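You operate a simulated robot arm through the tools that you are given. There is no shell and no other tool. Be economical: measure what you need, move in short steps, check, and stop when the job is done.

You run a simulated robot arm. Do the job below in one go: nothing can be reset, and whatever is moved stays where it is left.

Task
Slide the coupler carrier in, latch it, then wipe its track clean with the teal cloth.
Fine: use the small cloth by the seal button and put it back; leave the carrier latched.
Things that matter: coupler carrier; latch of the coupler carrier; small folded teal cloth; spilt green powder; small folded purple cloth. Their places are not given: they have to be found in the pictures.

The check looks at the end state, three seconds after you hand in, the way a careful person would. Anything else that was tipped, shoved, dropped, spilled or broken makes it a failure. Lids that push on must go on centred and level and be pressed home; caps that screw on are set level and turned clockwise until they are tight. Flat cloth is picked up by pressing the open fingertips on it (5 to 10 N) and closing them slowly along it; thin cloth reads only 2 to 8 mm in the jaws.

Robot
A 7-joint arm with a two-finger parallel gripper, fixed in place. Base frame: the origin is at the foot of the arm, x ahead of it, y to its left, z up; the work surface is at about z = 0.868. Lengths are in m, angles in rad, forces in N, time in s.
With the tool pointing down near the work surface it reaches from about 0.24 to 0.68 m from the base axis. Its first joint turns from -1.152 to 1.152 rad. Payload 2.4 kg.
The tool frame sits at the grasp point between the pads (the TCP): z along the fingers, y along the line on which they close. The tips reach 0.03 m beyond it. The gripper opens to 0.094 m. The fingers are 0.028 m wide and 0.01 m thick; the gripper's body (0.05 by 0.096 m) begins 0.055 m behind the TCP.
Orientation is that of the tool frame in the base frame, as a unit quaternion [w, x, y, z]. With the fingers straight down and closing along the base's y, the tool's x points along the base's -x, its y along +y and its z along -z.

Tools
- The arm moves only by the tool move_arm. Its arguments are lists of equal length, an entry for each row: "travel": the shift along the tool's x, y, z in units of 100 mm (1.0 is 100 mm), a list of three; "delta_rot": the turn, a rotation vector about the tool's x, y, z in units of 45 degrees (1.0 is 45 degrees), a list of three; "hand": the finger opening in m, from 0 to 0.094. In form: {"travel": [[dx, dy, dz], ...], "delta_rot": [[rx, ry, rz], ...], "hand": [hand, ...]}. A call has 1 to 20 rows; each row is the pose to reach, as a shift and turn from the pose commanded when the call began, along the tool's axes at that moment. A call with a number of a shift or a turn outside -1 to 1 is refused whole. A row lasts 0.2 s, in which the tool goes at most 0.05 m and 0.15 rad; a call with a longer step from one row to the next is refused whole, and so is a gripper value outside its range. Where a pose cannot be reached the arm comes as near as it can. A force on the tool above 50 N (or 10 N above the force at the start of the call, whichever is more), or a blocked arm, ends the call early, and 0.2 s more pass. The fingers move at their own pace (about 0.153 m/s each) and stop on an object; they squeeze with about 44 N. The grip force told is the motor's: it shows also when the fingers shut on nothing. Time passes only in rows, and 0.2 s behind the last, so rows that repeat a pose let the fingers close. The reply holds the time, the measured pose of the TCP, the force on the tool along the base axes, the opening and the grip force, in the units named above and with some noise.
- Cameras (640 x 400 px; columns grow to the right, rows downward): "scene" is fixed at [0.0421, 0.474, 1.4515]; the picture's right is [-0.73, -0.69, 0.00], its down [-0.35, 0.37, -0.86] and it looks along [0.59, -0.62, -0.51] (base axes); focal length 338 px, centre (320, 200). "wrist" rides on the gripper at [0.076, 0.014, -0.102] in the tool frame; the picture's right is [-0.18, 0.98, 0.00], its down [-0.75, -0.14, -0.64] and it looks along [-0.63, -0.12, 0.77] (tool axes); focal length 243 px, centre (320, 200).
- grab_frame(camera): a new picture of that camera. No time passes.
- point_at(camera, pixels): for up to 12 pixels [column, row] of the newest picture of that camera ("zoom" is the newest enlarged one), the place [x, y, z] in the base frame of the surface seen there, good to about 0.002 m. No time passes.
- zoom(camera, box): a new picture of the part [left, top, right, bottom] of that camera's present view, enlarged. No time passes.
- hand_in(): hands the job in; it is judged then, once.

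Keep the steps short. Do not move on a guess: measure, check each grasp and each placing, and mend mistakes. In all there are 80 turns and 46 pictures (those below and enlarged ones count). Leave the gripper open and the arm clear of the work at the hand-in unless told otherwise, and finish with a single line.

The tools are called after "Call:" by a JSON object that holds its "op" and its "data". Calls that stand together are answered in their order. move_arm: Moves the arm, as the interface text tells. Its arguments: {"type":"object","properties":{"travel":{"type":"array","items":{"type":"array","items":{"type":"number"}}},"delta_rot":{"type":"array","items":{"type":"array","items":{"type":"number"}}},"hand":{"type":"array","items":{"type":"number"}}},"required":["travel","delta_rot","hand"]} The other tools are called the same way: grab_frame (camera) takes a picture; point_at (camera, pixels) gives the place of the surface under pixels of a picture; zoom (camera, box) takes an enlarged picture of a part of a camera's view; hand_in () hands the job in.

At the start:

```text
time: 0.0
tcp_pos: [0.3436, 0.0428, 1.1967]
tcp_rot: [0.0, 0.001, 1.0, 0.0]
wrist_force: [0.6, 0.5, 0.3]
gripper_width: 0.0937
grip_force: 0.0
```

scene: 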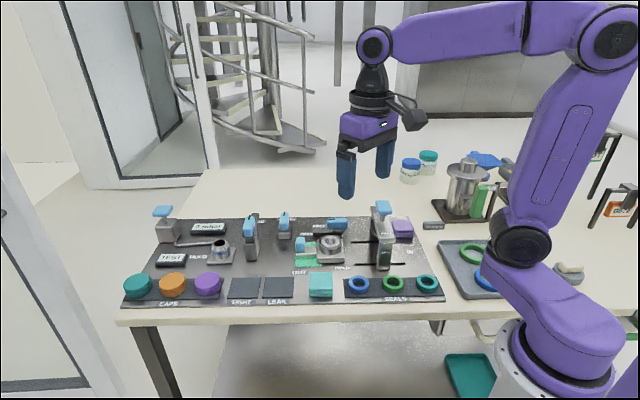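
wrist: 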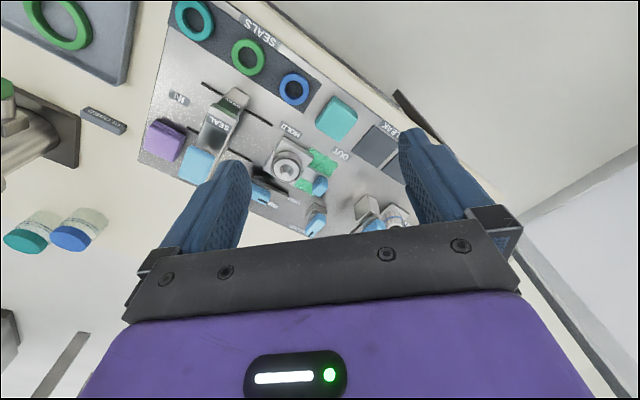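

I see a panel with carrier, green powder, teal and purple pieces. I'll zoom in on the panel in both cameras.

Call:
{"op": "zoom", "data": {"camera": "scene", "box": [260, 190, 450, 310]}}

Call:
{"op": "zoom", "data": {"camera": "wrist", "box": [130, 60, 420, 240]}}

```text
3.33 times, centred on (355, 250) of scene
```

zoom: 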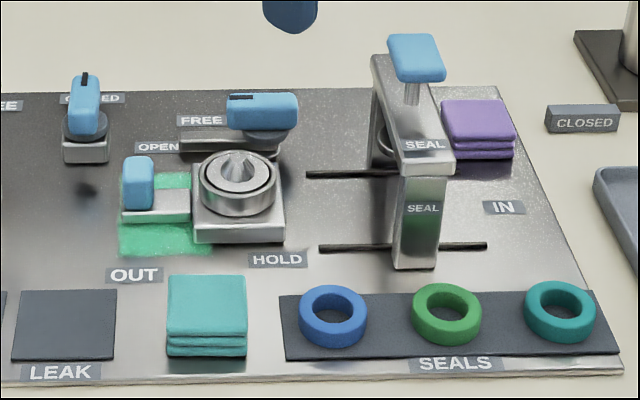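

```text
2.21 times, centred on (275, 150) of wrist
```

zoom: 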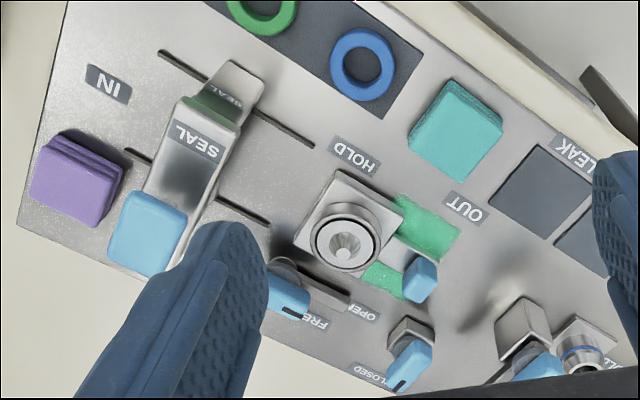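

The carrier (320,247), powder and both cloths are visible. I need to be sure about the "seal button" and the rest of the panel, so I zoom the left half and measure points.

Call:
{"op": "point_at", "data": {"camera": "wrist", "pixels": [[164, 141], [196, 164], [337, 118], [219, 131], [286, 167], [319, 186], [320, 162], [330, 167], [303, 184], [262, 196], [288, 130], [179, 99]]}}

Call:
{"op": "zoom", "data": {"camera": "scene", "box": [110, 190, 300, 310]}}

```text
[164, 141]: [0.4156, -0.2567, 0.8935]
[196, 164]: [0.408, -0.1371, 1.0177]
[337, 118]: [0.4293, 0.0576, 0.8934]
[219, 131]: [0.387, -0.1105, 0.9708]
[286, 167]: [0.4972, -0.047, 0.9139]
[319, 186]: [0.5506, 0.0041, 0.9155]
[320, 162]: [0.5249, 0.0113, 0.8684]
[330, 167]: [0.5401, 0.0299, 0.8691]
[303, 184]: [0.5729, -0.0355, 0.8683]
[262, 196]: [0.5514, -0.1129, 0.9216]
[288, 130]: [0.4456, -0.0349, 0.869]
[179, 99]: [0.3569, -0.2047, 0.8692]
```

```text
3.33 times, centred on (205, 250) of scene
```

zoom: 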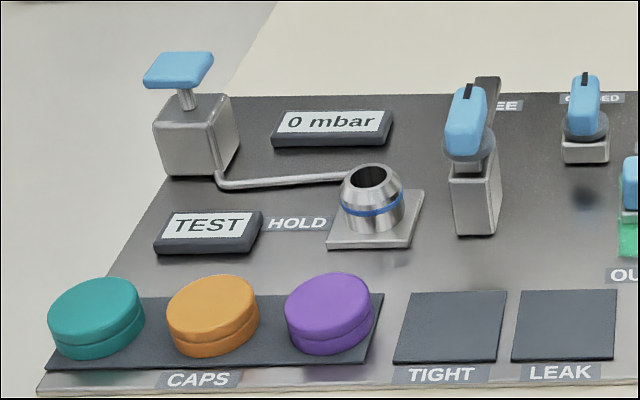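

Left half is another station (test caps, knobs). The carrier is at OUT with its blue push knob; the latch lever points to FREE. The teal cloth lies at (320,285), beside the seals. I measure the panel's axes from slots and labels in the scene view.

Call:
{"op": "point_at", "data": {"camera": "scene", "pixels": [[357, 265], [405, 263], [353, 242], [310, 276], [331, 276], [310, 291], [331, 291], [302, 243], [330, 222], [346, 223], [382, 207], [384, 269]]}}

Call:
{"op": "point_at", "data": {"camera": "wrist", "pixels": [[275, 125], [203, 83], [251, 161], [189, 128], [282, 145], [313, 160], [334, 97], [356, 116], [318, 122], [337, 141], [320, 149], [304, 192]]}}

```text
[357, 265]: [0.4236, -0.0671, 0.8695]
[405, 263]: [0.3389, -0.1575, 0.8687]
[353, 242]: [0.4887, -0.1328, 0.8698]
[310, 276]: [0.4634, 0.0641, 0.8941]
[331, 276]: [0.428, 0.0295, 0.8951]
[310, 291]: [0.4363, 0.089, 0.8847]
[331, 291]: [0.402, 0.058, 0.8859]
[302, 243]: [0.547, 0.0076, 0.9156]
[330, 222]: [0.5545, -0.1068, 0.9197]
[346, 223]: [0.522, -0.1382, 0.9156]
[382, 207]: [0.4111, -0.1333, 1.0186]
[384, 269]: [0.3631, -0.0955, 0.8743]
```

```text
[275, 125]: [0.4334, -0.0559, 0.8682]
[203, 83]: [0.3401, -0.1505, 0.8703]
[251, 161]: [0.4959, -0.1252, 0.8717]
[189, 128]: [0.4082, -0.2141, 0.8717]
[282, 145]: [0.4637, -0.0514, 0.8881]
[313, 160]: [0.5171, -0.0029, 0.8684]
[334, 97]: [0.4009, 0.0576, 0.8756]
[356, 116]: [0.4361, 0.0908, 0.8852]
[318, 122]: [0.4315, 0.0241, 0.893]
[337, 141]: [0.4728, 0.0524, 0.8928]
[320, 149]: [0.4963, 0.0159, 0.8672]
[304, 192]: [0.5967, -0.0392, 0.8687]
```

Panel axes: IN direction ≈ (-0.705,-0.709). Carrier centre ≈ (0.497,-0.047), knob ≈ (0.549,0.006). I rotate the tool 45° to line up with the panel and move forward, staying high.

Call:
{"op": "move_arm", "data": {"travel": [[-0.15, 0, 0], [-0.3, 0, 0], [-0.45, 0, 0], [-0.6, 0, 0], [-0.8, 0, 0], [-1, 0, 0.2], [-1, 0, 0.4]], "delta_rot": [[0, 0, 0.17], [0, 0, 0.34], [0, 0, 0.51], [0, 0, 0.68], [0, 0, 0.85], [0, 0, 1], [0, 0, 1]], "hand": [0.094, 0.094, 0.05, 0, 0, 0, 0]}}

Call:
{"op": "grab_frame", "data": {"camera": "wrist"}}

```text
time: 1.6
tcp_pos: [0.4452, 0.0439, 1.1558]
tcp_rot: [0.0, 0.384, 0.924, 0.0]
wrist_force: [0.1, -0.3, -0.4]
gripper_width: 0.0
grip_force: 33.2
```

```text
40 pictures are left
```

wrist: 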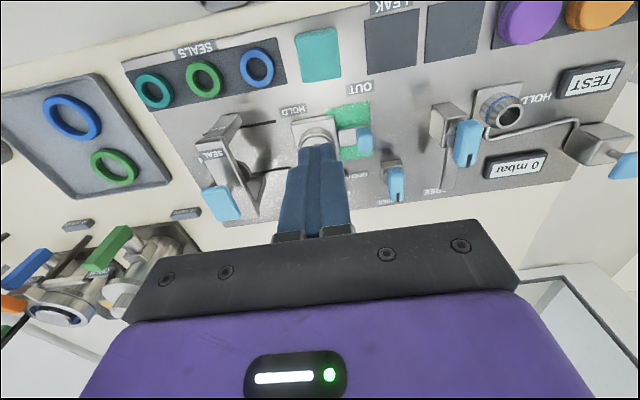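

Aligned with the panel. Moving above a point just outside the carrier knob (on its OUT side), still high.

Call:
{"op": "move_arm", "data": {"travel": [[-0.25, 0.22, 0], [-0.5, 0.44, 0.1], [-0.75, 0.66, 0.3], [-1, 0.88, 0.6], [-1, 0.88, 0.9], [-1, 0.88, 0.9]], "delta_rot": [[0, 0, 0], [0, 0, 0], [0, 0, 0], [0, 0, 0], [0, 0, 0], [0, 0, 0]], "hand": [0, 0, 0, 0, 0, 0]}}

Call:
{"op": "zoom", "data": {"camera": "scene", "box": [230, 160, 420, 280]}}

Call:
{"op": "grab_frame", "data": {"camera": "wrist"}}

```text
time: 3.0
tcp_pos: [0.5765, 0.0358, 1.0658]
tcp_rot: [0.0, 0.382, 0.924, 0.0]
wrist_force: [0.7, -1.1, 0.1]
gripper_width: 0.0
grip_force: 32.7
```

```text
3.33 times, centred on (325, 220) of scene
```

zoom: 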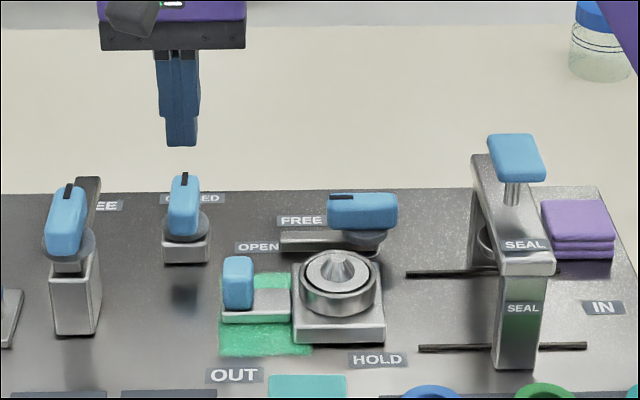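

```text
38 pictures are left
```

wrist: 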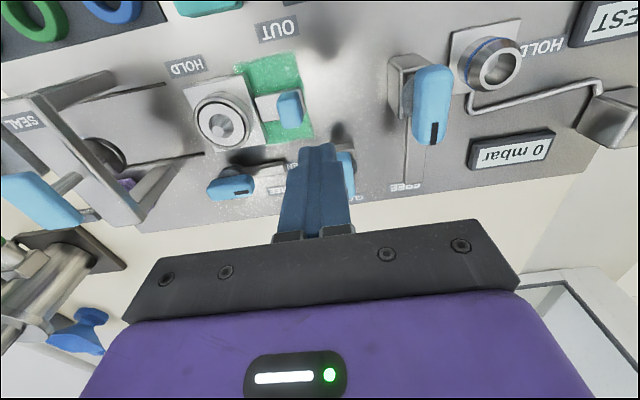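

The fingers hover beyond the knob. I measure the knob, neighbour valve knob and latch lever in this wrist view before descending.

Call:
{"op": "point_at", "data": {"camera": "wrist", "pixels": [[286, 99], [299, 98], [282, 122], [300, 122], [346, 160], [346, 185], [225, 187], [250, 186], [210, 187], [222, 122], [295, 62], [310, 130]]}}

Call:
{"op": "point_at", "data": {"camera": "zoom", "pixels": [[184, 185], [185, 225], [185, 250], [237, 270], [237, 300], [255, 300], [285, 243], [375, 243], [340, 200], [390, 205], [365, 240], [520, 160]]}}

```text
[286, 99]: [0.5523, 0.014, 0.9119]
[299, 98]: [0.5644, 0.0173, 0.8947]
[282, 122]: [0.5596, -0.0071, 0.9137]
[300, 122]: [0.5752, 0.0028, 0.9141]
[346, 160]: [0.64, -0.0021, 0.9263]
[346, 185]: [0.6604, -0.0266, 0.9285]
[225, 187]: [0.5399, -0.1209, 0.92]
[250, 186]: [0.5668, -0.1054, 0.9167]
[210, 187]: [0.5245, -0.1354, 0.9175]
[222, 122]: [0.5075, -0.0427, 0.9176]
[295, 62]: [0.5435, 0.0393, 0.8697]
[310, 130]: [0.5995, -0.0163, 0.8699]
```

```text
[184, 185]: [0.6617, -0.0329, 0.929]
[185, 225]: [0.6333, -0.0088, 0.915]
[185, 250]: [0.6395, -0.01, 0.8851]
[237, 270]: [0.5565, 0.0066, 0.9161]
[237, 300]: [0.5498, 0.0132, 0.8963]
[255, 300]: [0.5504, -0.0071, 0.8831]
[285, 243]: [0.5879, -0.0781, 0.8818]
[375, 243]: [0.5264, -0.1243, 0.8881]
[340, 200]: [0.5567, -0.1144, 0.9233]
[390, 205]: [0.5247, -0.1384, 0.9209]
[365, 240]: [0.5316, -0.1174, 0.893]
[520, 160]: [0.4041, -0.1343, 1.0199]
```

Knob's outer face is ~13 mm ahead of the fingers; sideways 9 mm shift needed. Descending part way.

Call:
{"op": "move_arm", "data": {"travel": [[-0.1, 0, 0.3], [-0.1, 0, 0.6], [-0.1, 0, 0.9], [-0.1, 0, 1.0]], "delta_rot": [[0, 0, 0], [0, 0, 0], [0, 0, 0], [0, 0, 0]], "hand": [0, 0, 0, 0]}}

Call:
{"op": "move_arm", "data": {"travel": [[0, 0, 0.2], [0, 0, 0.4], [0, 0, 0.48], [0, 0, 0.48]], "delta_rot": [[0, 0, 0], [0, 0, 0], [0, 0, 0], [0, 0, 0]], "hand": [0, 0, 0, 0]}}

Call:
{"op": "zoom", "data": {"camera": "scene", "box": [230, 160, 420, 280]}}

```text
time: 4.0
tcp_pos: [0.5822, 0.0283, 0.9663]
tcp_rot: [0.001, 0.382, 0.924, 0.0]
wrist_force: [0.7, -0.6, 0.2]
gripper_width: 0.0
grip_force: 33.2
```

```text
time: 5.0
tcp_pos: [0.5819, 0.0281, 0.9185]
tcp_rot: [0.0, 0.383, 0.924, 0.0]
wrist_force: [0.2, 1.1, 0.1]
gripper_width: 0.0
grip_force: 33.1
```

```text
3.33 times, centred on (325, 220) of scene
```

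zoom: 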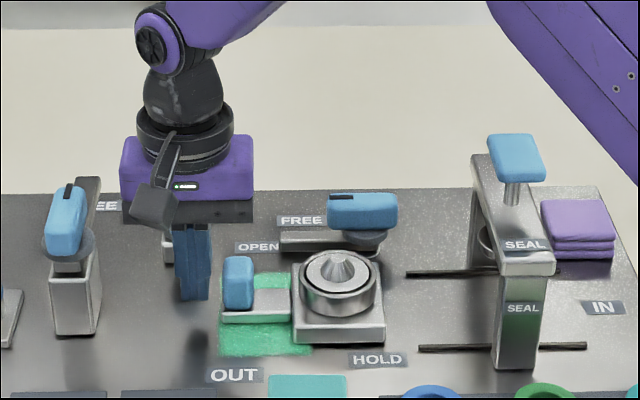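

Fingers are lined up with the knob. Pushing slowly along the track toward IN.

Call:
{"op": "move_arm", "data": {"travel": [[0, -0.08, 0], [0, -0.16, 0], [0, -0.24, 0], [0, -0.32, 0], [0, -0.4, 0], [0, -0.48, 0], [0, -0.56, 0], [0, -0.64, 0], [0, -0.72, 0], [0, -0.8, 0]], "delta_rot": [[0, 0, 0], [0, 0, 0], [0, 0, 0], [0, 0, 0], [0, 0, 0], [0, 0, 0], [0, 0, 0], [0, 0, 0], [0, 0, 0], [0, 0, 0]], "hand": [0, 0, 0, 0, 0, 0, 0, 0, 0, 0]}}

Call:
{"op": "zoom", "data": {"camera": "scene", "box": [230, 160, 420, 280]}}

```text
time: 7.2
tcp_pos: [0.5264, -0.0301, 0.9204]
tcp_rot: [-0.001, 0.383, 0.924, 0.001]
wrist_force: [-0.1, 0.8, -0.8]
gripper_width: 0.0002
grip_force: 33.1
```

```text
3.33 times, centred on (325, 220) of scene
```

zoom: 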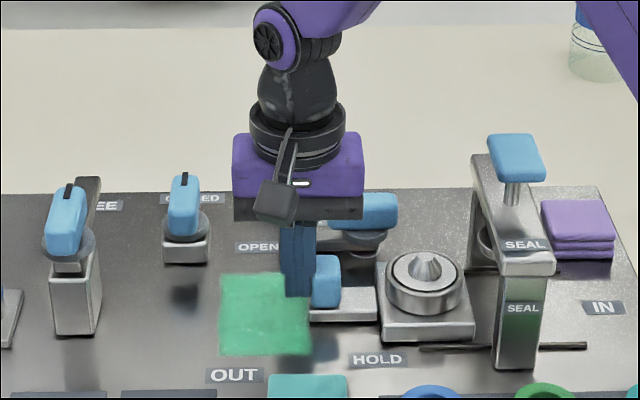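

The carrier slides well. Continuing in small steps until it stops.

Call:
{"op": "move_arm", "data": {"travel": [[0, -0.06, 0], [0, -0.12, 0], [0, -0.18, 0], [0, -0.24, 0], [0, -0.3, 0], [0, -0.36, 0], [0, -0.42, 0], [0, -0.48, 0], [0, -0.54, 0], [0, -0.6, 0]], "delta_rot": [[0, 0, 0], [0, 0, 0], [0, 0, 0], [0, 0, 0], [0, 0, 0], [0, 0, 0], [0, 0, 0], [0, 0, 0], [0, 0, 0], [0, 0, 0]], "hand": [0, 0, 0, 0, 0, 0, 0, 0, 0, 0]}}

Call:
{"op": "zoom", "data": {"camera": "scene", "box": [230, 160, 420, 280]}}

```text
time: 9.4
tcp_pos: [0.4853, -0.0717, 0.9188]
tcp_rot: [0.0, 0.383, 0.924, 0.0]
wrist_force: [-0.7, -0.4, -0.1]
gripper_width: 0.0002
grip_force: 33.5
```

```text
3.33 times, centred on (325, 220) of scene
```

zoom: 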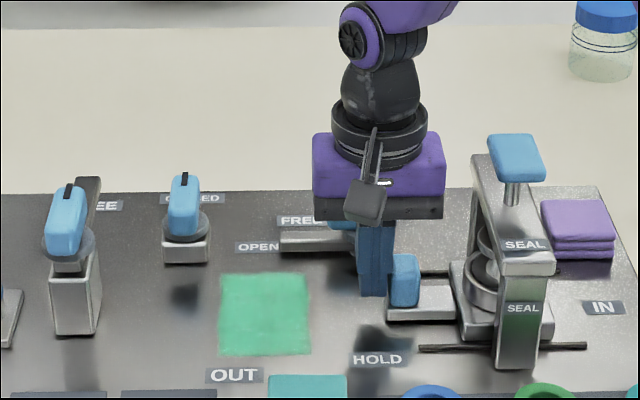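

No stop felt yet; carrier is partly under the bridge. I continue 24 mm more in 4 mm steps, watching force.

Call:
{"op": "move_arm", "data": {"travel": [[0, -0.04, -0.04], [0, -0.08, -0.07], [0, -0.12, -0.07], [0, -0.16, -0.07], [0, -0.2, -0.07], [0, -0.24, -0.07]], "delta_rot": [[0, 0, 0], [0, 0, 0], [0, 0, 0], [0, 0, 0], [0, 0, 0], [0, 0, 0]], "hand": [0, 0, 0, 0, 0, 0]}}

Call:
{"op": "zoom", "data": {"camera": "scene", "box": [280, 170, 440, 280]}}

```text
time: 10.2
tcp_pos: [0.4813, -0.0722, 0.9257]
tcp_rot: [0.006, 0.378, 0.926, 0.003]
wrist_force: [6.1, 5.0, -4.0]
gripper_width: 0.0002
grip_force: 32.9
stopped in row 3: the force on the tool passed its limit (the readings are from after the stop); the commanded pose is now the measured one
```

```text
3.64 times, centred on (360, 225) of scene
```

zoom: 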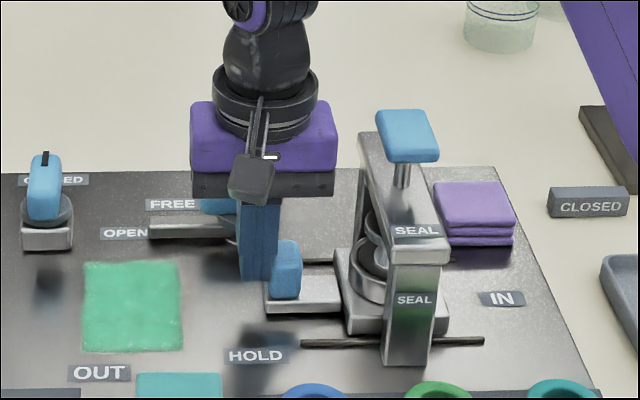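

The force rose to the limit: the carrier is at its end stop under the bridge (moved ~0.13 m). I back off, then rise and look at the latch.

Call:
{"op": "move_arm", "data": {"travel": [[0, 0.12, 0], [0, 0.15, -0.3], [0, 0.15, -0.6], [0, 0.15, -1.0], [0, 0.3, -1.0]], "delta_rot": [[0, 0, 0], [0, 0, 0], [0, 0, 0], [0, 0, 0], [0, 0, 0]], "hand": [0, 0, 0, 0, 0]}}

Call:
{"op": "grab_frame", "data": {"camera": "wrist"}}

Call:
{"op": "zoom", "data": {"camera": "scene", "box": [280, 190, 420, 280]}}

```text
time: 11.4
tcp_pos: [0.5, -0.0517, 1.024]
tcp_rot: [0.004, 0.379, 0.925, 0.002]
wrist_force: [-0.2, 0.1, 0.5]
gripper_width: 0.0001
grip_force: 33.0
```

```text
33 pictures are left
```

wrist: 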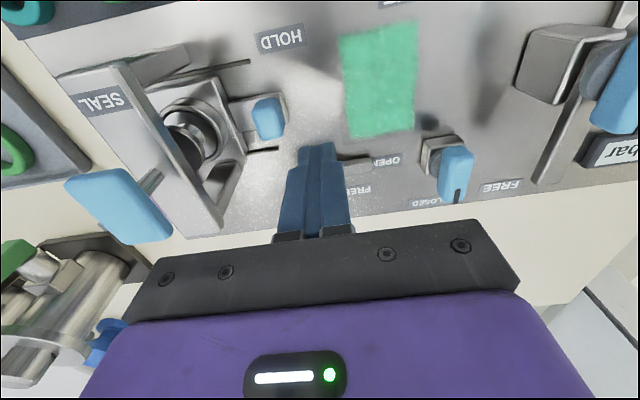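

```text
4.44 times, centred on (350, 235) of scene
```

zoom: 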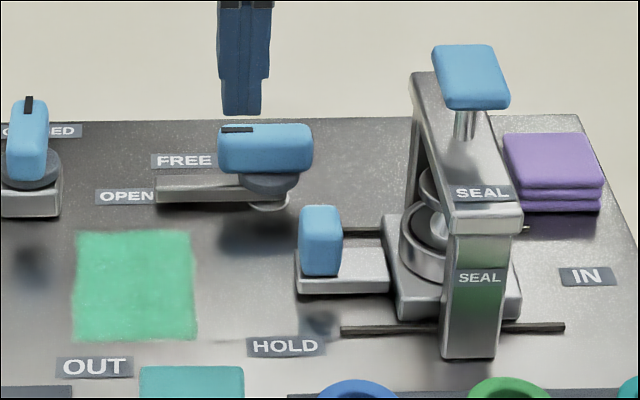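

The carrier is in. The latch handle sits over its pivot with an arm pointing toward OPEN/FREE; the HOLD label is across the track. I measure handle and arm.

Call:
{"op": "point_at", "data": {"camera": "zoom", "pixels": [[223, 128], [245, 128], [305, 130], [222, 150], [222, 168], [308, 168], [265, 150], [268, 188], [158, 190], [158, 200], [268, 207], [300, 350]]}}

Call:
{"op": "point_at", "data": {"camera": "wrist", "pixels": [[269, 117], [283, 135], [340, 160], [370, 163], [285, 105]]}}

```text
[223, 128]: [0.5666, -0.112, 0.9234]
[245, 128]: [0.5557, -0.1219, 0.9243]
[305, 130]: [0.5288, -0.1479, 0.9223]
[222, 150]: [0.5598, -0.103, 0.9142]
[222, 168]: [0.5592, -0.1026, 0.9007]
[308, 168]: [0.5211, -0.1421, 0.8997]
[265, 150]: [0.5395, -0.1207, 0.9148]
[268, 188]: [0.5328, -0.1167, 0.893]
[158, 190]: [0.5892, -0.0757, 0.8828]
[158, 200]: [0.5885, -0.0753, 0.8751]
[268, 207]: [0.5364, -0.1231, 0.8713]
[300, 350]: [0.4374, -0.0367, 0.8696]
```

```text
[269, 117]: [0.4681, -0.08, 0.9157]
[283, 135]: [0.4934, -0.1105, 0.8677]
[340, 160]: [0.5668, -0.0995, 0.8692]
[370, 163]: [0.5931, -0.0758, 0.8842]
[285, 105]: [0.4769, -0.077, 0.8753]
```

Handle: 54 mm long along the track, centre ≈ (0.544,-0.127), z 0.90–0.924. I move above it while turning the tool toward the gripping yaw (fingers closing across the handle).

Call:
{"op": "move_arm", "data": {"travel": [[-0.1, 0, -0.2], [-0.25, -0.03, -0.3], [-0.4, -0.08, -0.3], [-0.55, -0.12, -0.3], [-0.7, -0.18, -0.3], [-0.85, -0.217, -0.3], [-0.85, -0.217, -0.3]], "delta_rot": [[0, 0, 0.17], [0, 0, 0.34], [0, 0, 0.51], [0, 0, 0.68], [0, 0, 0.85], [0, 0, 1], [0, 0, 1]], "hand": [0.05, 0.05, 0.05, 0.05, 0.05, 0.05, 0.05]}}

Call:
{"op": "move_arm", "data": {"travel": [[0, 0, 0], [0, 0, 0], [0, 0, 0], [0, 0, 0], [0, 0, 0], [0, 0, 0], [0, 0, 0]], "delta_rot": [[0, 0, 0.17], [0, 0, 0.34], [0, 0, 0.51], [0, 0, 0.68], [0, 0, 0.85], [0, 0, 1], [0, 0, 1]], "hand": [0.05, 0.05, 0.05, 0.05, 0.05, 0.05, 0.05]}}

Call:
{"op": "grab_frame", "data": {"camera": "wrist"}}

```text
time: 13.0
tcp_pos: [0.5448, -0.1274, 1.0545]
tcp_rot: [0.003, 0.705, 0.709, 0.004]
wrist_force: [-0.8, 0.0, -0.1]
gripper_width: 0.0497
grip_force: 0.1
```

```text
time: 14.6
tcp_pos: [0.546, -0.1279, 1.0548]
tcp_rot: [0.002, 0.923, 0.385, 0.006]
wrist_force: [0.0, -0.7, 0.8]
gripper_width: 0.05
grip_force: 0.0
```

```text
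31 pictures are left
```

wrist: 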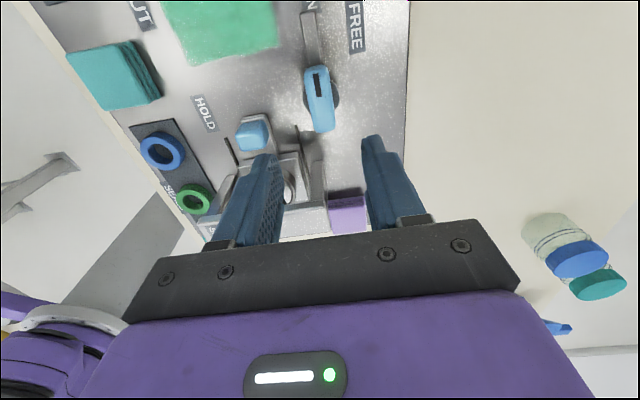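

Orientation good. Descending to just over the handle.

Call:
{"op": "move_arm", "data": {"travel": [[0, -0.016, 0.25], [0, -0.016, 0.5], [0, -0.016, 0.75], [0, -0.016, 0.95], [0, -0.016, 0.95]], "delta_rot": [[0, 0, 0], [0, 0, 0], [0, 0, 0], [0, 0, 0], [0, 0, 0]], "hand": [0.05, 0.05, 0.05, 0.05, 0.05]}}

Call:
{"op": "zoom", "data": {"camera": "scene", "box": [280, 160, 420, 280]}}

Call:
{"op": "zoom", "data": {"camera": "wrist", "box": [160, 20, 480, 240]}}

```text
time: 15.8
tcp_pos: [0.5474, -0.1258, 0.9597]
tcp_rot: [0.001, 0.922, 0.387, 0.006]
wrist_force: [-0.1, 0.1, 0.2]
gripper_width: 0.0501
grip_force: 0.0
```

```text
3.33 times, centred on (350, 220) of scene
```

zoom: 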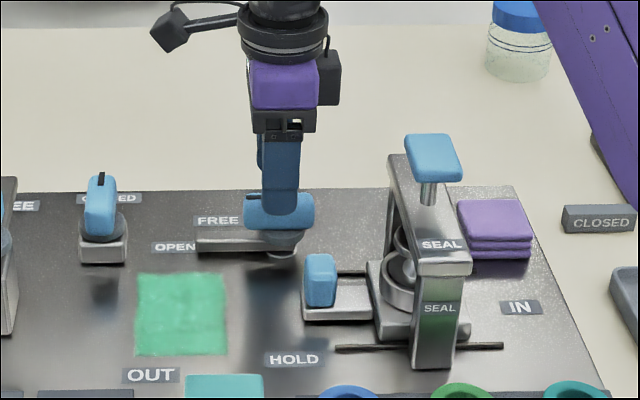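

```text
1.82 times, centred on (320, 130) of wrist
```

zoom: 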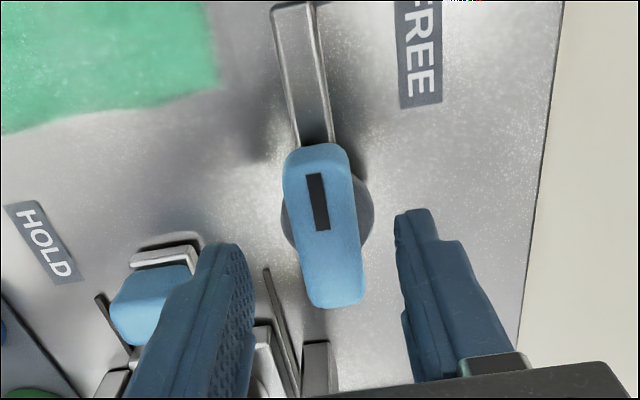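

The handle is between the fingers. Lowering 26 mm so the tips stay just above the round hub, then closing.

Call:
{"op": "move_arm", "data": {"travel": [[0, 0, 0.15], [0, 0, 0.26], [0, 0, 0.26], [0, 0, 0.26], [0, 0, 0.26], [0, 0, 0.26]], "delta_rot": [[0, 0, 0], [0, 0, 0], [0, 0, 0], [0, 0, 0], [0, 0, 0], [0, 0, 0]], "hand": [0.05, 0.05, 0.03, 0.01, 0.01, 0.01]}}

```text
time: 17.2
tcp_pos: [0.5483, -0.1276, 0.9343]
tcp_rot: [0.002, 0.923, 0.386, 0.007]
wrist_force: [6.8, -3.2, -5.0]
gripper_width: 0.0237
grip_force: 45.4
```

Handle gripped at 24 mm. Turning it counter-clockwise (from above) toward HOLD, first 45°.

Call:
{"op": "move_arm", "data": {"travel": [[0, 0, 0], [0, 0, 0], [0, 0, 0], [0, 0, 0], [0, 0, 0], [0, 0, 0], [0, 0, 0], [0, 0, 0]], "delta_rot": [[0, 0, -0.12], [0, 0, -0.25], [0, 0, -0.37], [0, 0, -0.5], [0, 0, -0.62], [0, 0, -0.75], [0, 0, -0.88], [0, 0, -1]], "hand": [0.01, 0.01, 0.01, 0.01, 0.01, 0.01, 0.01, 0.01]}}

Call:
{"op": "zoom", "data": {"camera": "scene", "box": [280, 160, 420, 280]}}

```text
time: 19.0
tcp_pos: [0.5441, -0.1245, 0.9337]
tcp_rot: [0.0, 0.703, 0.711, 0.002]
wrist_force: [-5.9, 12.2, -16.9]
gripper_width: 0.0239
grip_force: 44.9
```

```text
3.33 times, centred on (350, 220) of scene
```

zoom: 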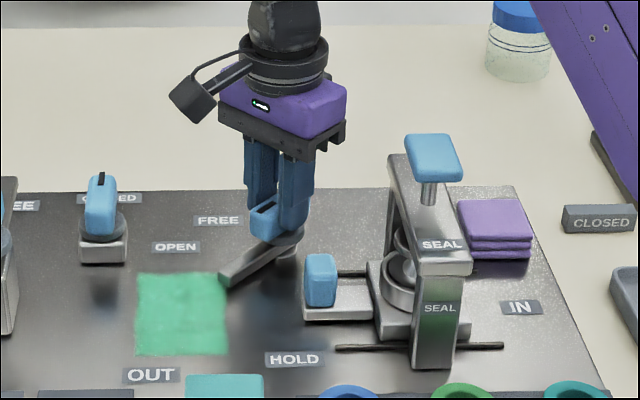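

The latch arm swings with it. Next 45°.

Call:
{"op": "move_arm", "data": {"travel": [[0, 0, 0], [0, 0, 0], [0, 0, 0], [0, 0, 0], [0, 0, 0], [0, 0, 0], [0, 0, 0], [0, 0, 0]], "delta_rot": [[0, 0, -0.12], [0, 0, -0.25], [0, 0, -0.37], [0, 0, -0.5], [0, 0, -0.62], [0, 0, -0.75], [0, 0, -0.88], [0, 0, -1]], "hand": [0.01, 0.01, 0.01, 0.01, 0.01, 0.01, 0.01, 0.01]}}

Call:
{"op": "zoom", "data": {"camera": "scene", "box": [280, 160, 420, 280]}}

```text
time: 20.8
tcp_pos: [0.5401, -0.1264, 0.9348]
tcp_rot: [-0.005, 0.38, 0.925, 0.001]
wrist_force: [-35.8, 2.5, 6.5]
gripper_width: 0.024
grip_force: 44.9
```

```text
3.33 times, centred on (350, 220) of scene
```

zoom: 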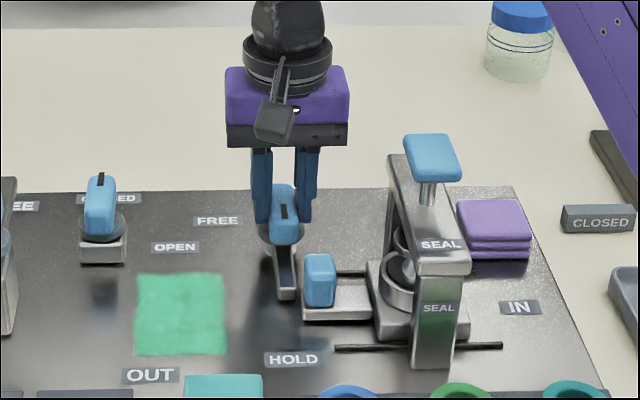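

The lever now points at HOLD with the arm right behind the carrier knob. Releasing gently, rising, and checking the angle.

Call:
{"op": "move_arm", "data": {"travel": [[0, 0, 0], [0, 0, 0], [0, 0, 0], [0, 0, -0.3], [0, 0, -0.6], [0, 0, -1]], "delta_rot": [[0, 0, 0], [0, 0, 0], [0, 0, 0], [0, 0, 0], [0, 0, 0], [0, 0, 0]], "hand": [0.03, 0.045, 0.045, 0.045, 0.045, 0.045]}}

Call:
{"op": "zoom", "data": {"camera": "scene", "box": [300, 190, 420, 280]}}

```text
time: 22.2
tcp_pos: [0.54, -0.1294, 1.0359]
tcp_rot: [0.004, 0.379, 0.925, 0.003]
wrist_force: [0.1, 0.2, -0.3]
gripper_width: 0.0451
grip_force: 0.2
```

```text
4.44 times, centred on (360, 235) of scene
```

zoom: 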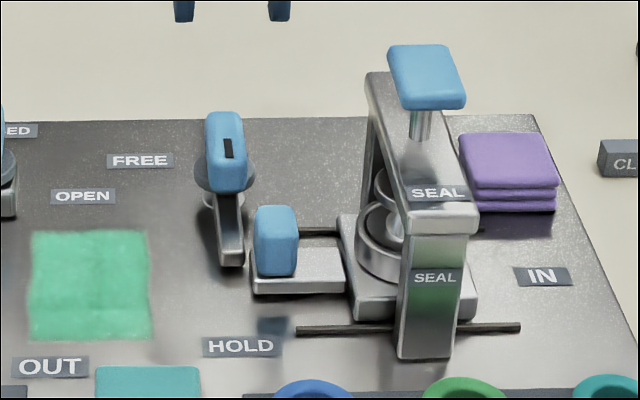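

Call:
{"op": "point_at", "data": {"camera": "zoom", "pixels": [[219, 205], [222, 262], [241, 262], [210, 200], [232, 243], [208, 115], [240, 115], [210, 165], [245, 188], [254, 285], [257, 215], [225, 150]]}}

```text
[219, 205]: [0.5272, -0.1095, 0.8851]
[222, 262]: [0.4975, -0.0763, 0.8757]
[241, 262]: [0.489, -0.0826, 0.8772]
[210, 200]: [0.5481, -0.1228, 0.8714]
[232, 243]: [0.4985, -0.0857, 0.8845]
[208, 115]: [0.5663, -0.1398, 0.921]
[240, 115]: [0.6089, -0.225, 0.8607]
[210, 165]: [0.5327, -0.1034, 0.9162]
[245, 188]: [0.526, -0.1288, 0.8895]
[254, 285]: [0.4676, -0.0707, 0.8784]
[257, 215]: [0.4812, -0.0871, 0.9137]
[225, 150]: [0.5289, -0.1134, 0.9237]
```

Arm end lies directly behind the carrier tail (about 92° turned): latched. Now to the teal cloth (centre ≈ (0.432,0.060), 49×40 mm, top z 0.894). Flying above it.

Call:
{"op": "move_arm", "data": {"travel": [[0.2, 0, -0.2], [0.4, 0, -0.3], [0.6, 0.1, -0.3], [0.8, 0.2, -0.3], [1, 0.3, -0.3]], "delta_rot": [[0.011, 0.006, 0], [0.011, 0.006, 0], [0.011, 0.006, 0], [0.011, 0.006, 0], [0.011, 0.006, 0]], "hand": [0.08, 0.08, 0.08, 0.08, 0.08]}}

Call:
{"op": "move_arm", "data": {"travel": [[0.3, 0.1, 0], [0.6, 0.2, 0], [0.9, 0.27, 0], [1, 0.27, 0], [1, 0.27, 0]], "delta_rot": [[0, 0, 0], [0, 0, 0], [0, 0, 0], [0, 0, 0], [0, 0, 0]], "hand": [0.08, 0.08, 0.08, 0.08, 0.08]}}

Call:
{"op": "grab_frame", "data": {"camera": "wrist"}}

Call:
{"op": "zoom", "data": {"camera": "scene", "box": [250, 200, 410, 310]}}

```text
time: 23.4
tcp_pos: [0.4936, -0.0332, 1.064]
tcp_rot: [0.0, 0.379, 0.926, 0.0]
wrist_force: [-0.4, 0.0, -0.8]
gripper_width: 0.0799
grip_force: 0.1
```

```text
time: 24.6
tcp_pos: [0.4403, 0.0558, 1.0661]
tcp_rot: [0.001, 0.379, 0.926, 0.0]
wrist_force: [-0.2, 0.6, -0.4]
gripper_width: 0.0801
grip_force: 0.0
```

```text
25 pictures are left
```

wrist: 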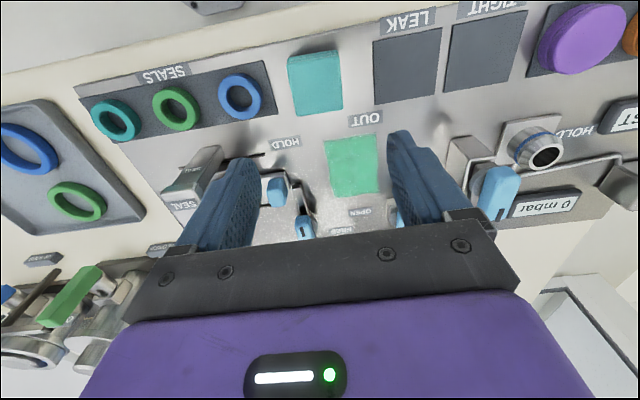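

```text
3.64 times, centred on (330, 255) of scene
```

zoom: 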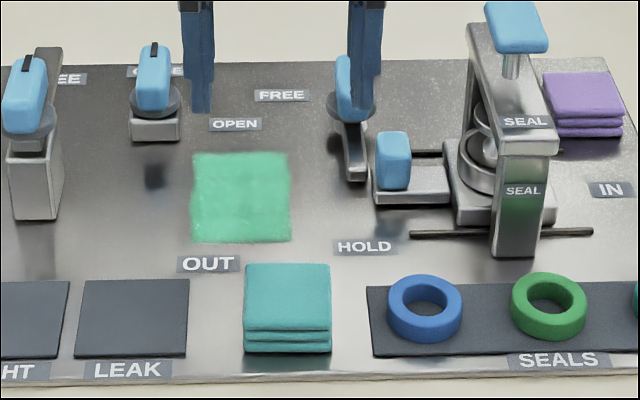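

The blue ring is ~33 mm from the cloth, so a side grip with 66 mm opening fits. Measuring exact cloth edges and powder corners.

Call:
{"op": "point_at", "data": {"camera": "zoom", "pixels": [[249, 268], [326, 268], [247, 325], [330, 325], [247, 350], [329, 350], [194, 157], [286, 155], [193, 238], [289, 240], [240, 195], [390, 310]]}}

Call:
{"op": "point_at", "data": {"camera": "wrist", "pixels": [[290, 57], [336, 52], [296, 112], [341, 105], [325, 140], [373, 135], [333, 196], [380, 189]]}}

```text
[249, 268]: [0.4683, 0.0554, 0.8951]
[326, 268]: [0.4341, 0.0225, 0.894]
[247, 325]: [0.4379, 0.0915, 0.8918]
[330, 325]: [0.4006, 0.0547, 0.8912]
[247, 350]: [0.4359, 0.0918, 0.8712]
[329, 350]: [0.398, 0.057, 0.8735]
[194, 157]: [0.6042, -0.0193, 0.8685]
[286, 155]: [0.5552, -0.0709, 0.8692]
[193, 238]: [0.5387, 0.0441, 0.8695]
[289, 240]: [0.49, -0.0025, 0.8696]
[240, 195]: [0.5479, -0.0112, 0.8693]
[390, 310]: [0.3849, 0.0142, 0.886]
```

```text
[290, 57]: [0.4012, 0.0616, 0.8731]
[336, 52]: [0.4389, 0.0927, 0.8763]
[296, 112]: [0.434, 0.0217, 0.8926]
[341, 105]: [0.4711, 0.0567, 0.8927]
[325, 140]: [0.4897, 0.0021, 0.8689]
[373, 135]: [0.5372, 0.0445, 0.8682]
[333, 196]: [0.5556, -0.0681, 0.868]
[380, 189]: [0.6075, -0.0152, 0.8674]
```

Cloth is 50×50×26 mm, centred (0.435,0.057). Powder spans 70×91 mm centred (0.547,-0.011). Centring over the cloth and descending.

Call:
{"op": "move_arm", "data": {"travel": [[0.042, -0.029, 0.3], [0.042, -0.029, 0.6], [0.042, -0.029, 0.9], [0.042, -0.029, 1], [0.042, -0.029, 1]], "delta_rot": [[0, 0, 0], [0, 0, 0], [0, 0, 0], [0, 0, 0], [0, 0, 0]], "hand": [0.07, 0.07, 0.07, 0.07, 0.07]}}

Call:
{"op": "zoom", "data": {"camera": "scene", "box": [250, 200, 410, 310]}}

```text
time: 25.8
tcp_pos: [0.4389, 0.0553, 0.9634]
tcp_rot: [0.0, 0.38, 0.925, -0.001]
wrist_force: [-0.1, 0.3, 0.4]
gripper_width: 0.0703
grip_force: 0.0
```

```text
3.64 times, centred on (330, 255) of scene
```

zoom: 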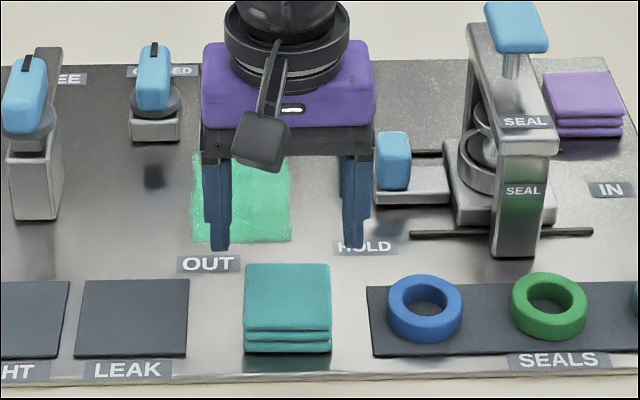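

Nearly aligned; small correction and down to tips ≈ 0.874, then close slowly.

Call:
{"op": "move_arm", "data": {"travel": [[0.036, -0.015, 0.15], [0.036, -0.015, 0.3], [0.036, -0.015, 0.45], [0.036, -0.015, 0.59], [0.036, -0.015, 0.59]], "delta_rot": [[0, 0, 0], [0, 0, 0], [0, 0, 0], [0, 0, 0], [0, 0, 0]], "hand": [0.07, 0.07, 0.07, 0.07, 0.07]}}

Call:
{"op": "move_arm", "data": {"travel": [[0, 0, 0], [0, 0, 0], [0, 0, 0], [0, 0, 0], [0, 0, 0], [0, 0, 0]], "delta_rot": [[0, 0, 0], [0, 0, 0], [0, 0, 0], [0, 0, 0], [0, 0, 0], [0, 0, 0]], "hand": [0.06, 0.052, 0.046, 0.042, 0.04, 0.04]}}

Call:
{"op": "zoom", "data": {"camera": "scene", "box": [250, 200, 410, 310]}}

```text
time: 27.0
tcp_pos: [0.4341, 0.0562, 0.9058]
tcp_rot: [0.001, 0.38, 0.925, 0.0]
wrist_force: [-0.1, -0.2, -0.7]
gripper_width: 0.07
grip_force: 0.0
```

```text
time: 28.4
tcp_pos: [0.4351, 0.056, 0.9053]
tcp_rot: [0.0, 0.381, 0.925, -0.001]
wrist_force: [0.3, 0.7, 1.0]
gripper_width: 0.0546
grip_force: 44.1
```

```text
3.64 times, centred on (330, 255) of scene
```

zoom: 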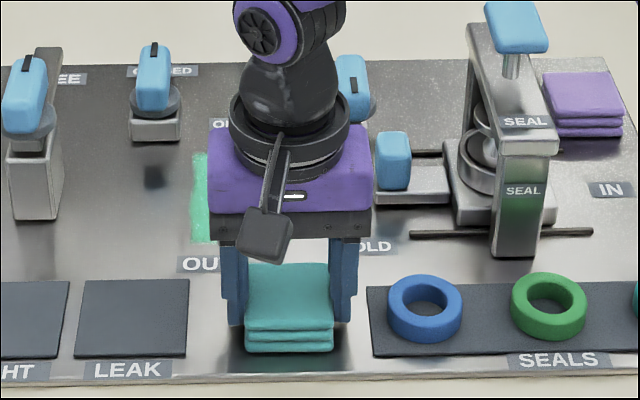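

Gripped (54.6 mm, 44 N). Lifting 60 mm to check it holds.

Call:
{"op": "move_arm", "data": {"travel": [[0, 0, -0.1], [0, 0, -0.25], [0, 0, -0.4], [0, 0, -0.6], [0, 0, -0.6]], "delta_rot": [[0, 0, 0], [0, 0, 0], [0, 0, 0], [0, 0, 0], [0, 0, 0]], "hand": [0.04, 0.04, 0.04, 0.04, 0.04]}}

Call:
{"op": "zoom", "data": {"camera": "scene", "box": [250, 180, 410, 310]}}

```text
time: 29.6
tcp_pos: [0.4335, 0.0581, 0.9652]
tcp_rot: [0.001, 0.378, 0.926, 0.0]
wrist_force: [0.0, 0.1, -0.1]
gripper_width: 0.0544
grip_force: 44.1
```

```text
3.08 times, centred on (330, 245) of scene
```

zoom: 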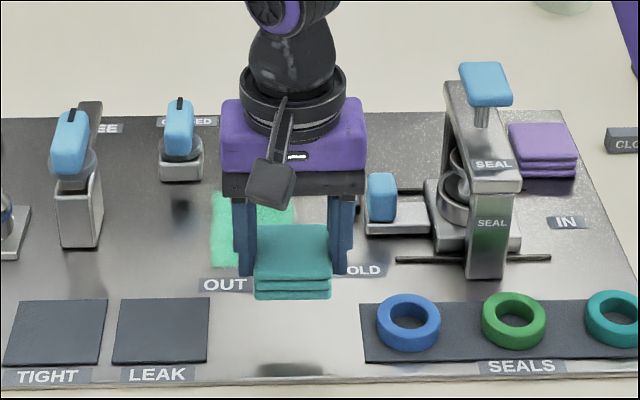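

Cloth is held firmly. Carrying it to the near-left start of the powder, then lowering to light contact.

Call:
{"op": "move_arm", "data": {"travel": [[-0.3, 0.15, 0], [-0.6, 0.3, 0], [-0.84, 0.464, 0], [-0.84, 0.464, 0.3], [-0.84, 0.464, 0.5], [-0.84, 0.464, 0.58], [-0.84, 0.464, 0.61]], "delta_rot": [[0, 0, 0], [0, 0, 0], [0, 0, 0], [0, 0, 0], [0, 0, 0], [0, 0, 0], [0, 0, 0]], "hand": [0.04, 0.04, 0.04, 0.04, 0.04, 0.04, 0.04]}}

```text
time: 31.2
tcp_pos: [0.5277, 0.0318, 0.9046]
tcp_rot: [0.002, 0.378, 0.926, 0.0]
wrist_force: [-5.3, 2.8, 26.6]
gripper_width: 0.0546
grip_force: 43.6
```

Contact at 27 N is more than needed; easing 0.7 mm and sweeping along v over the left half, and back.

Call:
{"op": "move_arm", "data": {"travel": [[0, 0, -0.007], [-0.1, 0, -0.007], [-0.2, 0, -0.007], [-0.3, 0, -0.007], [-0.4, 0, -0.007], [-0.5, 0, -0.007], [-0.6, 0, -0.007], [-0.7, 0, -0.007], [-0.79, 0, -0.007], [-0.79, 0, -0.007]], "delta_rot": [[0, 0, 0], [0, 0, 0], [0, 0, 0], [0, 0, 0], [0, 0, 0], [0, 0, 0], [0, 0, 0], [0, 0, 0], [0, 0, 0], [0, 0, 0]], "hand": [0.04, 0.04, 0.04, 0.04, 0.04, 0.04, 0.04, 0.04, 0.04, 0.04]}}

Call:
{"op": "zoom", "data": {"camera": "scene", "box": [250, 180, 410, 310]}}

```text
time: 33.4
tcp_pos: [0.5818, -0.0253, 0.9054]
tcp_rot: [0.001, 0.38, 0.925, -0.001]
wrist_force: [-0.3, -0.3, -0.9]
gripper_width: 0.0546
grip_force: 43.8
```

```text
3.08 times, centred on (330, 245) of scene
```

zoom: 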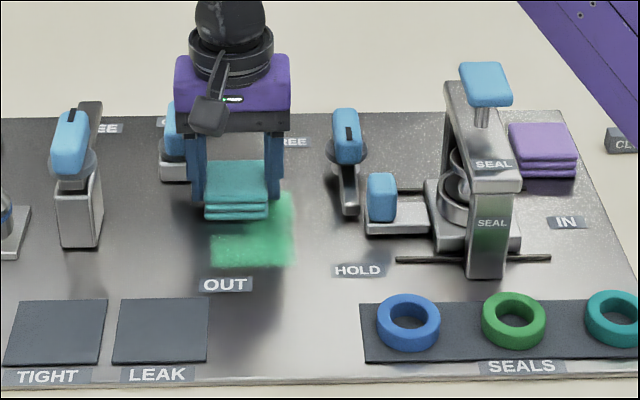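

The far part is wiped; the front strip remains and contact is now light. Going back over the strip with a bit more pressure (0.5 mm lower), past the front edge.

Call:
{"op": "move_arm", "data": {"travel": [[0, 0, 0.004], [0.1, 0, 0.005], [0.2, 0, 0.005], [0.3, 0, 0.005], [0.4, 0, 0.005], [0.5, 0, 0.005], [0.6, 0, 0.005], [0.7, 0, 0.005], [0.8, 0, 0.005], [0.9, 0, 0.005], [0.98, 0, 0.005]], "delta_rot": [[0, 0, 0], [0, 0, 0], [0, 0, 0], [0, 0, 0], [0, 0, 0], [0, 0, 0], [0, 0, 0], [0, 0, 0], [0, 0, 0], [0, 0, 0], [0, 0, 0]], "hand": [0.04, 0.04, 0.04, 0.04, 0.04, 0.04, 0.04, 0.04, 0.04, 0.04, 0.04]}}

Call:
{"op": "zoom", "data": {"camera": "scene", "box": [250, 180, 410, 310]}}

```text
time: 35.8
tcp_pos: [0.5151, 0.0426, 0.905]
tcp_rot: [0.003, 0.38, 0.925, 0.0]
wrist_force: [6.6, -8.4, -4.8]
gripper_width: 0.0544
grip_force: 43.7
```

```text
3.08 times, centred on (330, 245) of scene
```

zoom: 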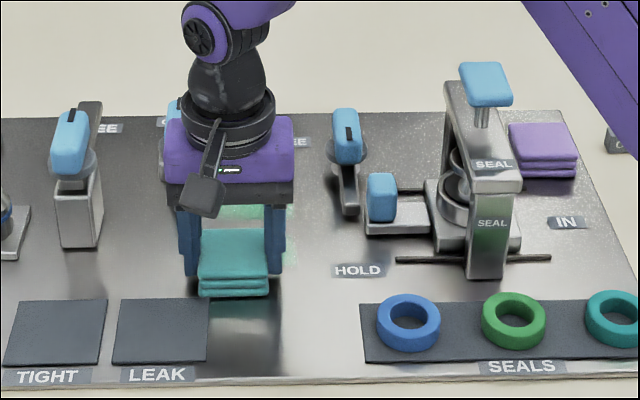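

Now shifting 32 mm sideways to the right strip and sweeping forward along it.

Call:
{"op": "move_arm", "data": {"travel": [[0, -0.1, 0], [0, -0.2, 0], [0, -0.32, 0], [-0.1, -0.32, 0], [-0.2, -0.32, 0], [-0.3, -0.32, 0], [-0.4, -0.32, 0], [-0.5, -0.32, 0], [-0.6, -0.32, 0], [-0.7, -0.32, 0], [-0.8, -0.32, 0], [-0.9, -0.32, 0], [-1, -0.32, 0], [-1, -0.32, 0]], "delta_rot": [[0, 0, 0], [0, 0, 0], [0, 0, 0], [0, 0, 0], [0, 0, 0], [0, 0, 0], [0, 0, 0], [0, 0, 0], [0, 0, 0], [0, 0, 0], [0, 0, 0], [0, 0, 0], [0, 0, 0], [0, 0, 0]], "hand": [0.04, 0.04, 0.04, 0.04, 0.04, 0.04, 0.04, 0.04, 0.04, 0.04, 0.04, 0.04, 0.04, 0.04]}}

Call:
{"op": "zoom", "data": {"camera": "scene", "box": [250, 180, 410, 310]}}

```text
time: 38.8
tcp_pos: [0.5619, -0.0495, 0.9049]
tcp_rot: [0.001, 0.378, 0.926, 0.0]
wrist_force: [-4.7, 5.8, 16.9]
gripper_width: 0.0544
grip_force: 44.1
```

```text
3.08 times, centred on (330, 245) of scene
```

zoom: 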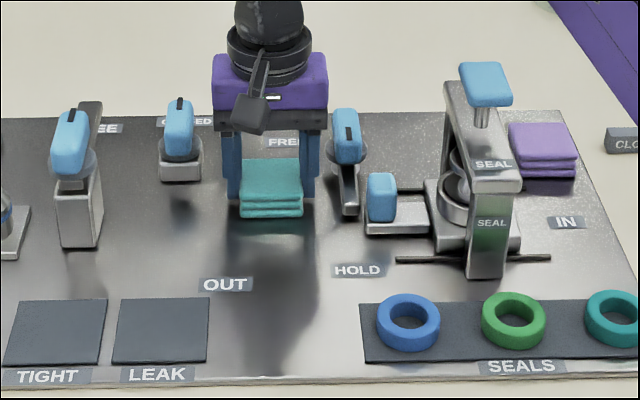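

Looks clean. A finishing pass: across the far edge to the left, and back down the middle, then lift.

Call:
{"op": "move_arm", "data": {"travel": [[0.03, 0.1, 0], [0.04, 0.2, 0], [0.04, 0.29, 0], [0.14, 0.2, 0], [0.24, 0.16, 0], [0.34, 0.16, 0], [0.44, 0.16, 0], [0.54, 0.16, 0], [0.64, 0.16, 0], [0.74, 0.16, 0], [0.84, 0.16, 0], [0.94, 0.16, 0], [0.94, 0.16, -0.2], [0.94, 0.16, -0.5], [0.94, 0.16, -0.6]], "delta_rot": [[0, 0, 0], [0, 0, 0], [0, 0, 0], [0, 0, 0], [0, 0, 0], [0, 0, 0], [0, 0, 0], [0, 0, 0], [0, 0, 0], [0, 0, 0], [0, 0, 0], [0, 0, 0], [0, 0, 0], [0, 0, 0], [0, 0, 0]], "hand": [0.04, 0.04, 0.04, 0.04, 0.04, 0.04, 0.04, 0.04, 0.04, 0.04, 0.04, 0.04, 0.04, 0.04, 0.04]}}

Call:
{"op": "zoom", "data": {"camera": "scene", "box": [250, 180, 410, 310]}}

Call:
{"op": "grab_frame", "data": {"camera": "wrist"}}

```text
time: 42.0
tcp_pos: [0.5058, 0.0282, 0.9659]
tcp_rot: [0.0, 0.378, 0.926, -0.001]
wrist_force: [-0.3, 0.6, -0.8]
gripper_width: 0.0547
grip_force: 43.6
```

```text
3.08 times, centred on (330, 245) of scene
```

zoom: 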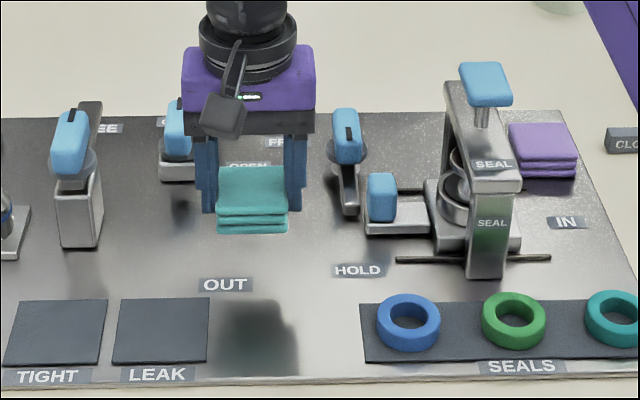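

```text
16 pictures are left
```

wrist: 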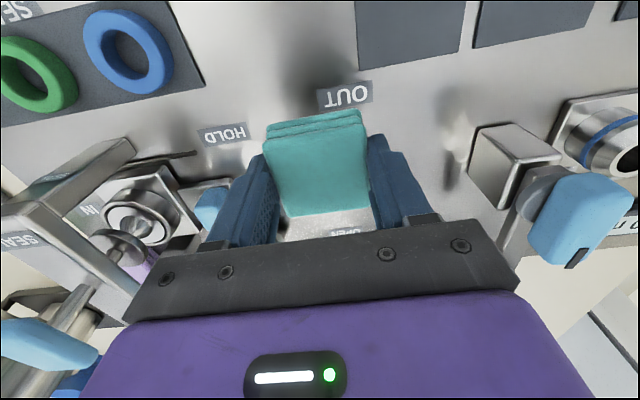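

Powder gone. Carrying the cloth back to where it lay (TCP 0.435,0.056) and lowering.

Call:
{"op": "move_arm", "data": {"travel": [[0.25, -0.1, 0], [0.5, -0.2, 0], [0.7, -0.297, 0], [0.7, -0.297, 0], [0.7, -0.297, 0.2], [0.7, -0.297, 0.4], [0.7, -0.297, 0.5], [0.7, -0.297, 0.5]], "delta_rot": [[0, 0, 0], [0, 0, 0], [0, 0, 0], [0, 0, 0], [0, 0, 0], [0, 0, 0], [0, 0, 0], [0, 0, 0]], "hand": [0.04, 0.04, 0.04, 0.04, 0.04, 0.04, 0.04, 0.04]}}

```text
time: 43.8
tcp_pos: [0.4355, 0.0554, 0.9131]
tcp_rot: [0.001, 0.38, 0.925, 0.0]
wrist_force: [-0.7, -0.5, -0.4]
gripper_width: 0.0544
grip_force: 44.2
```

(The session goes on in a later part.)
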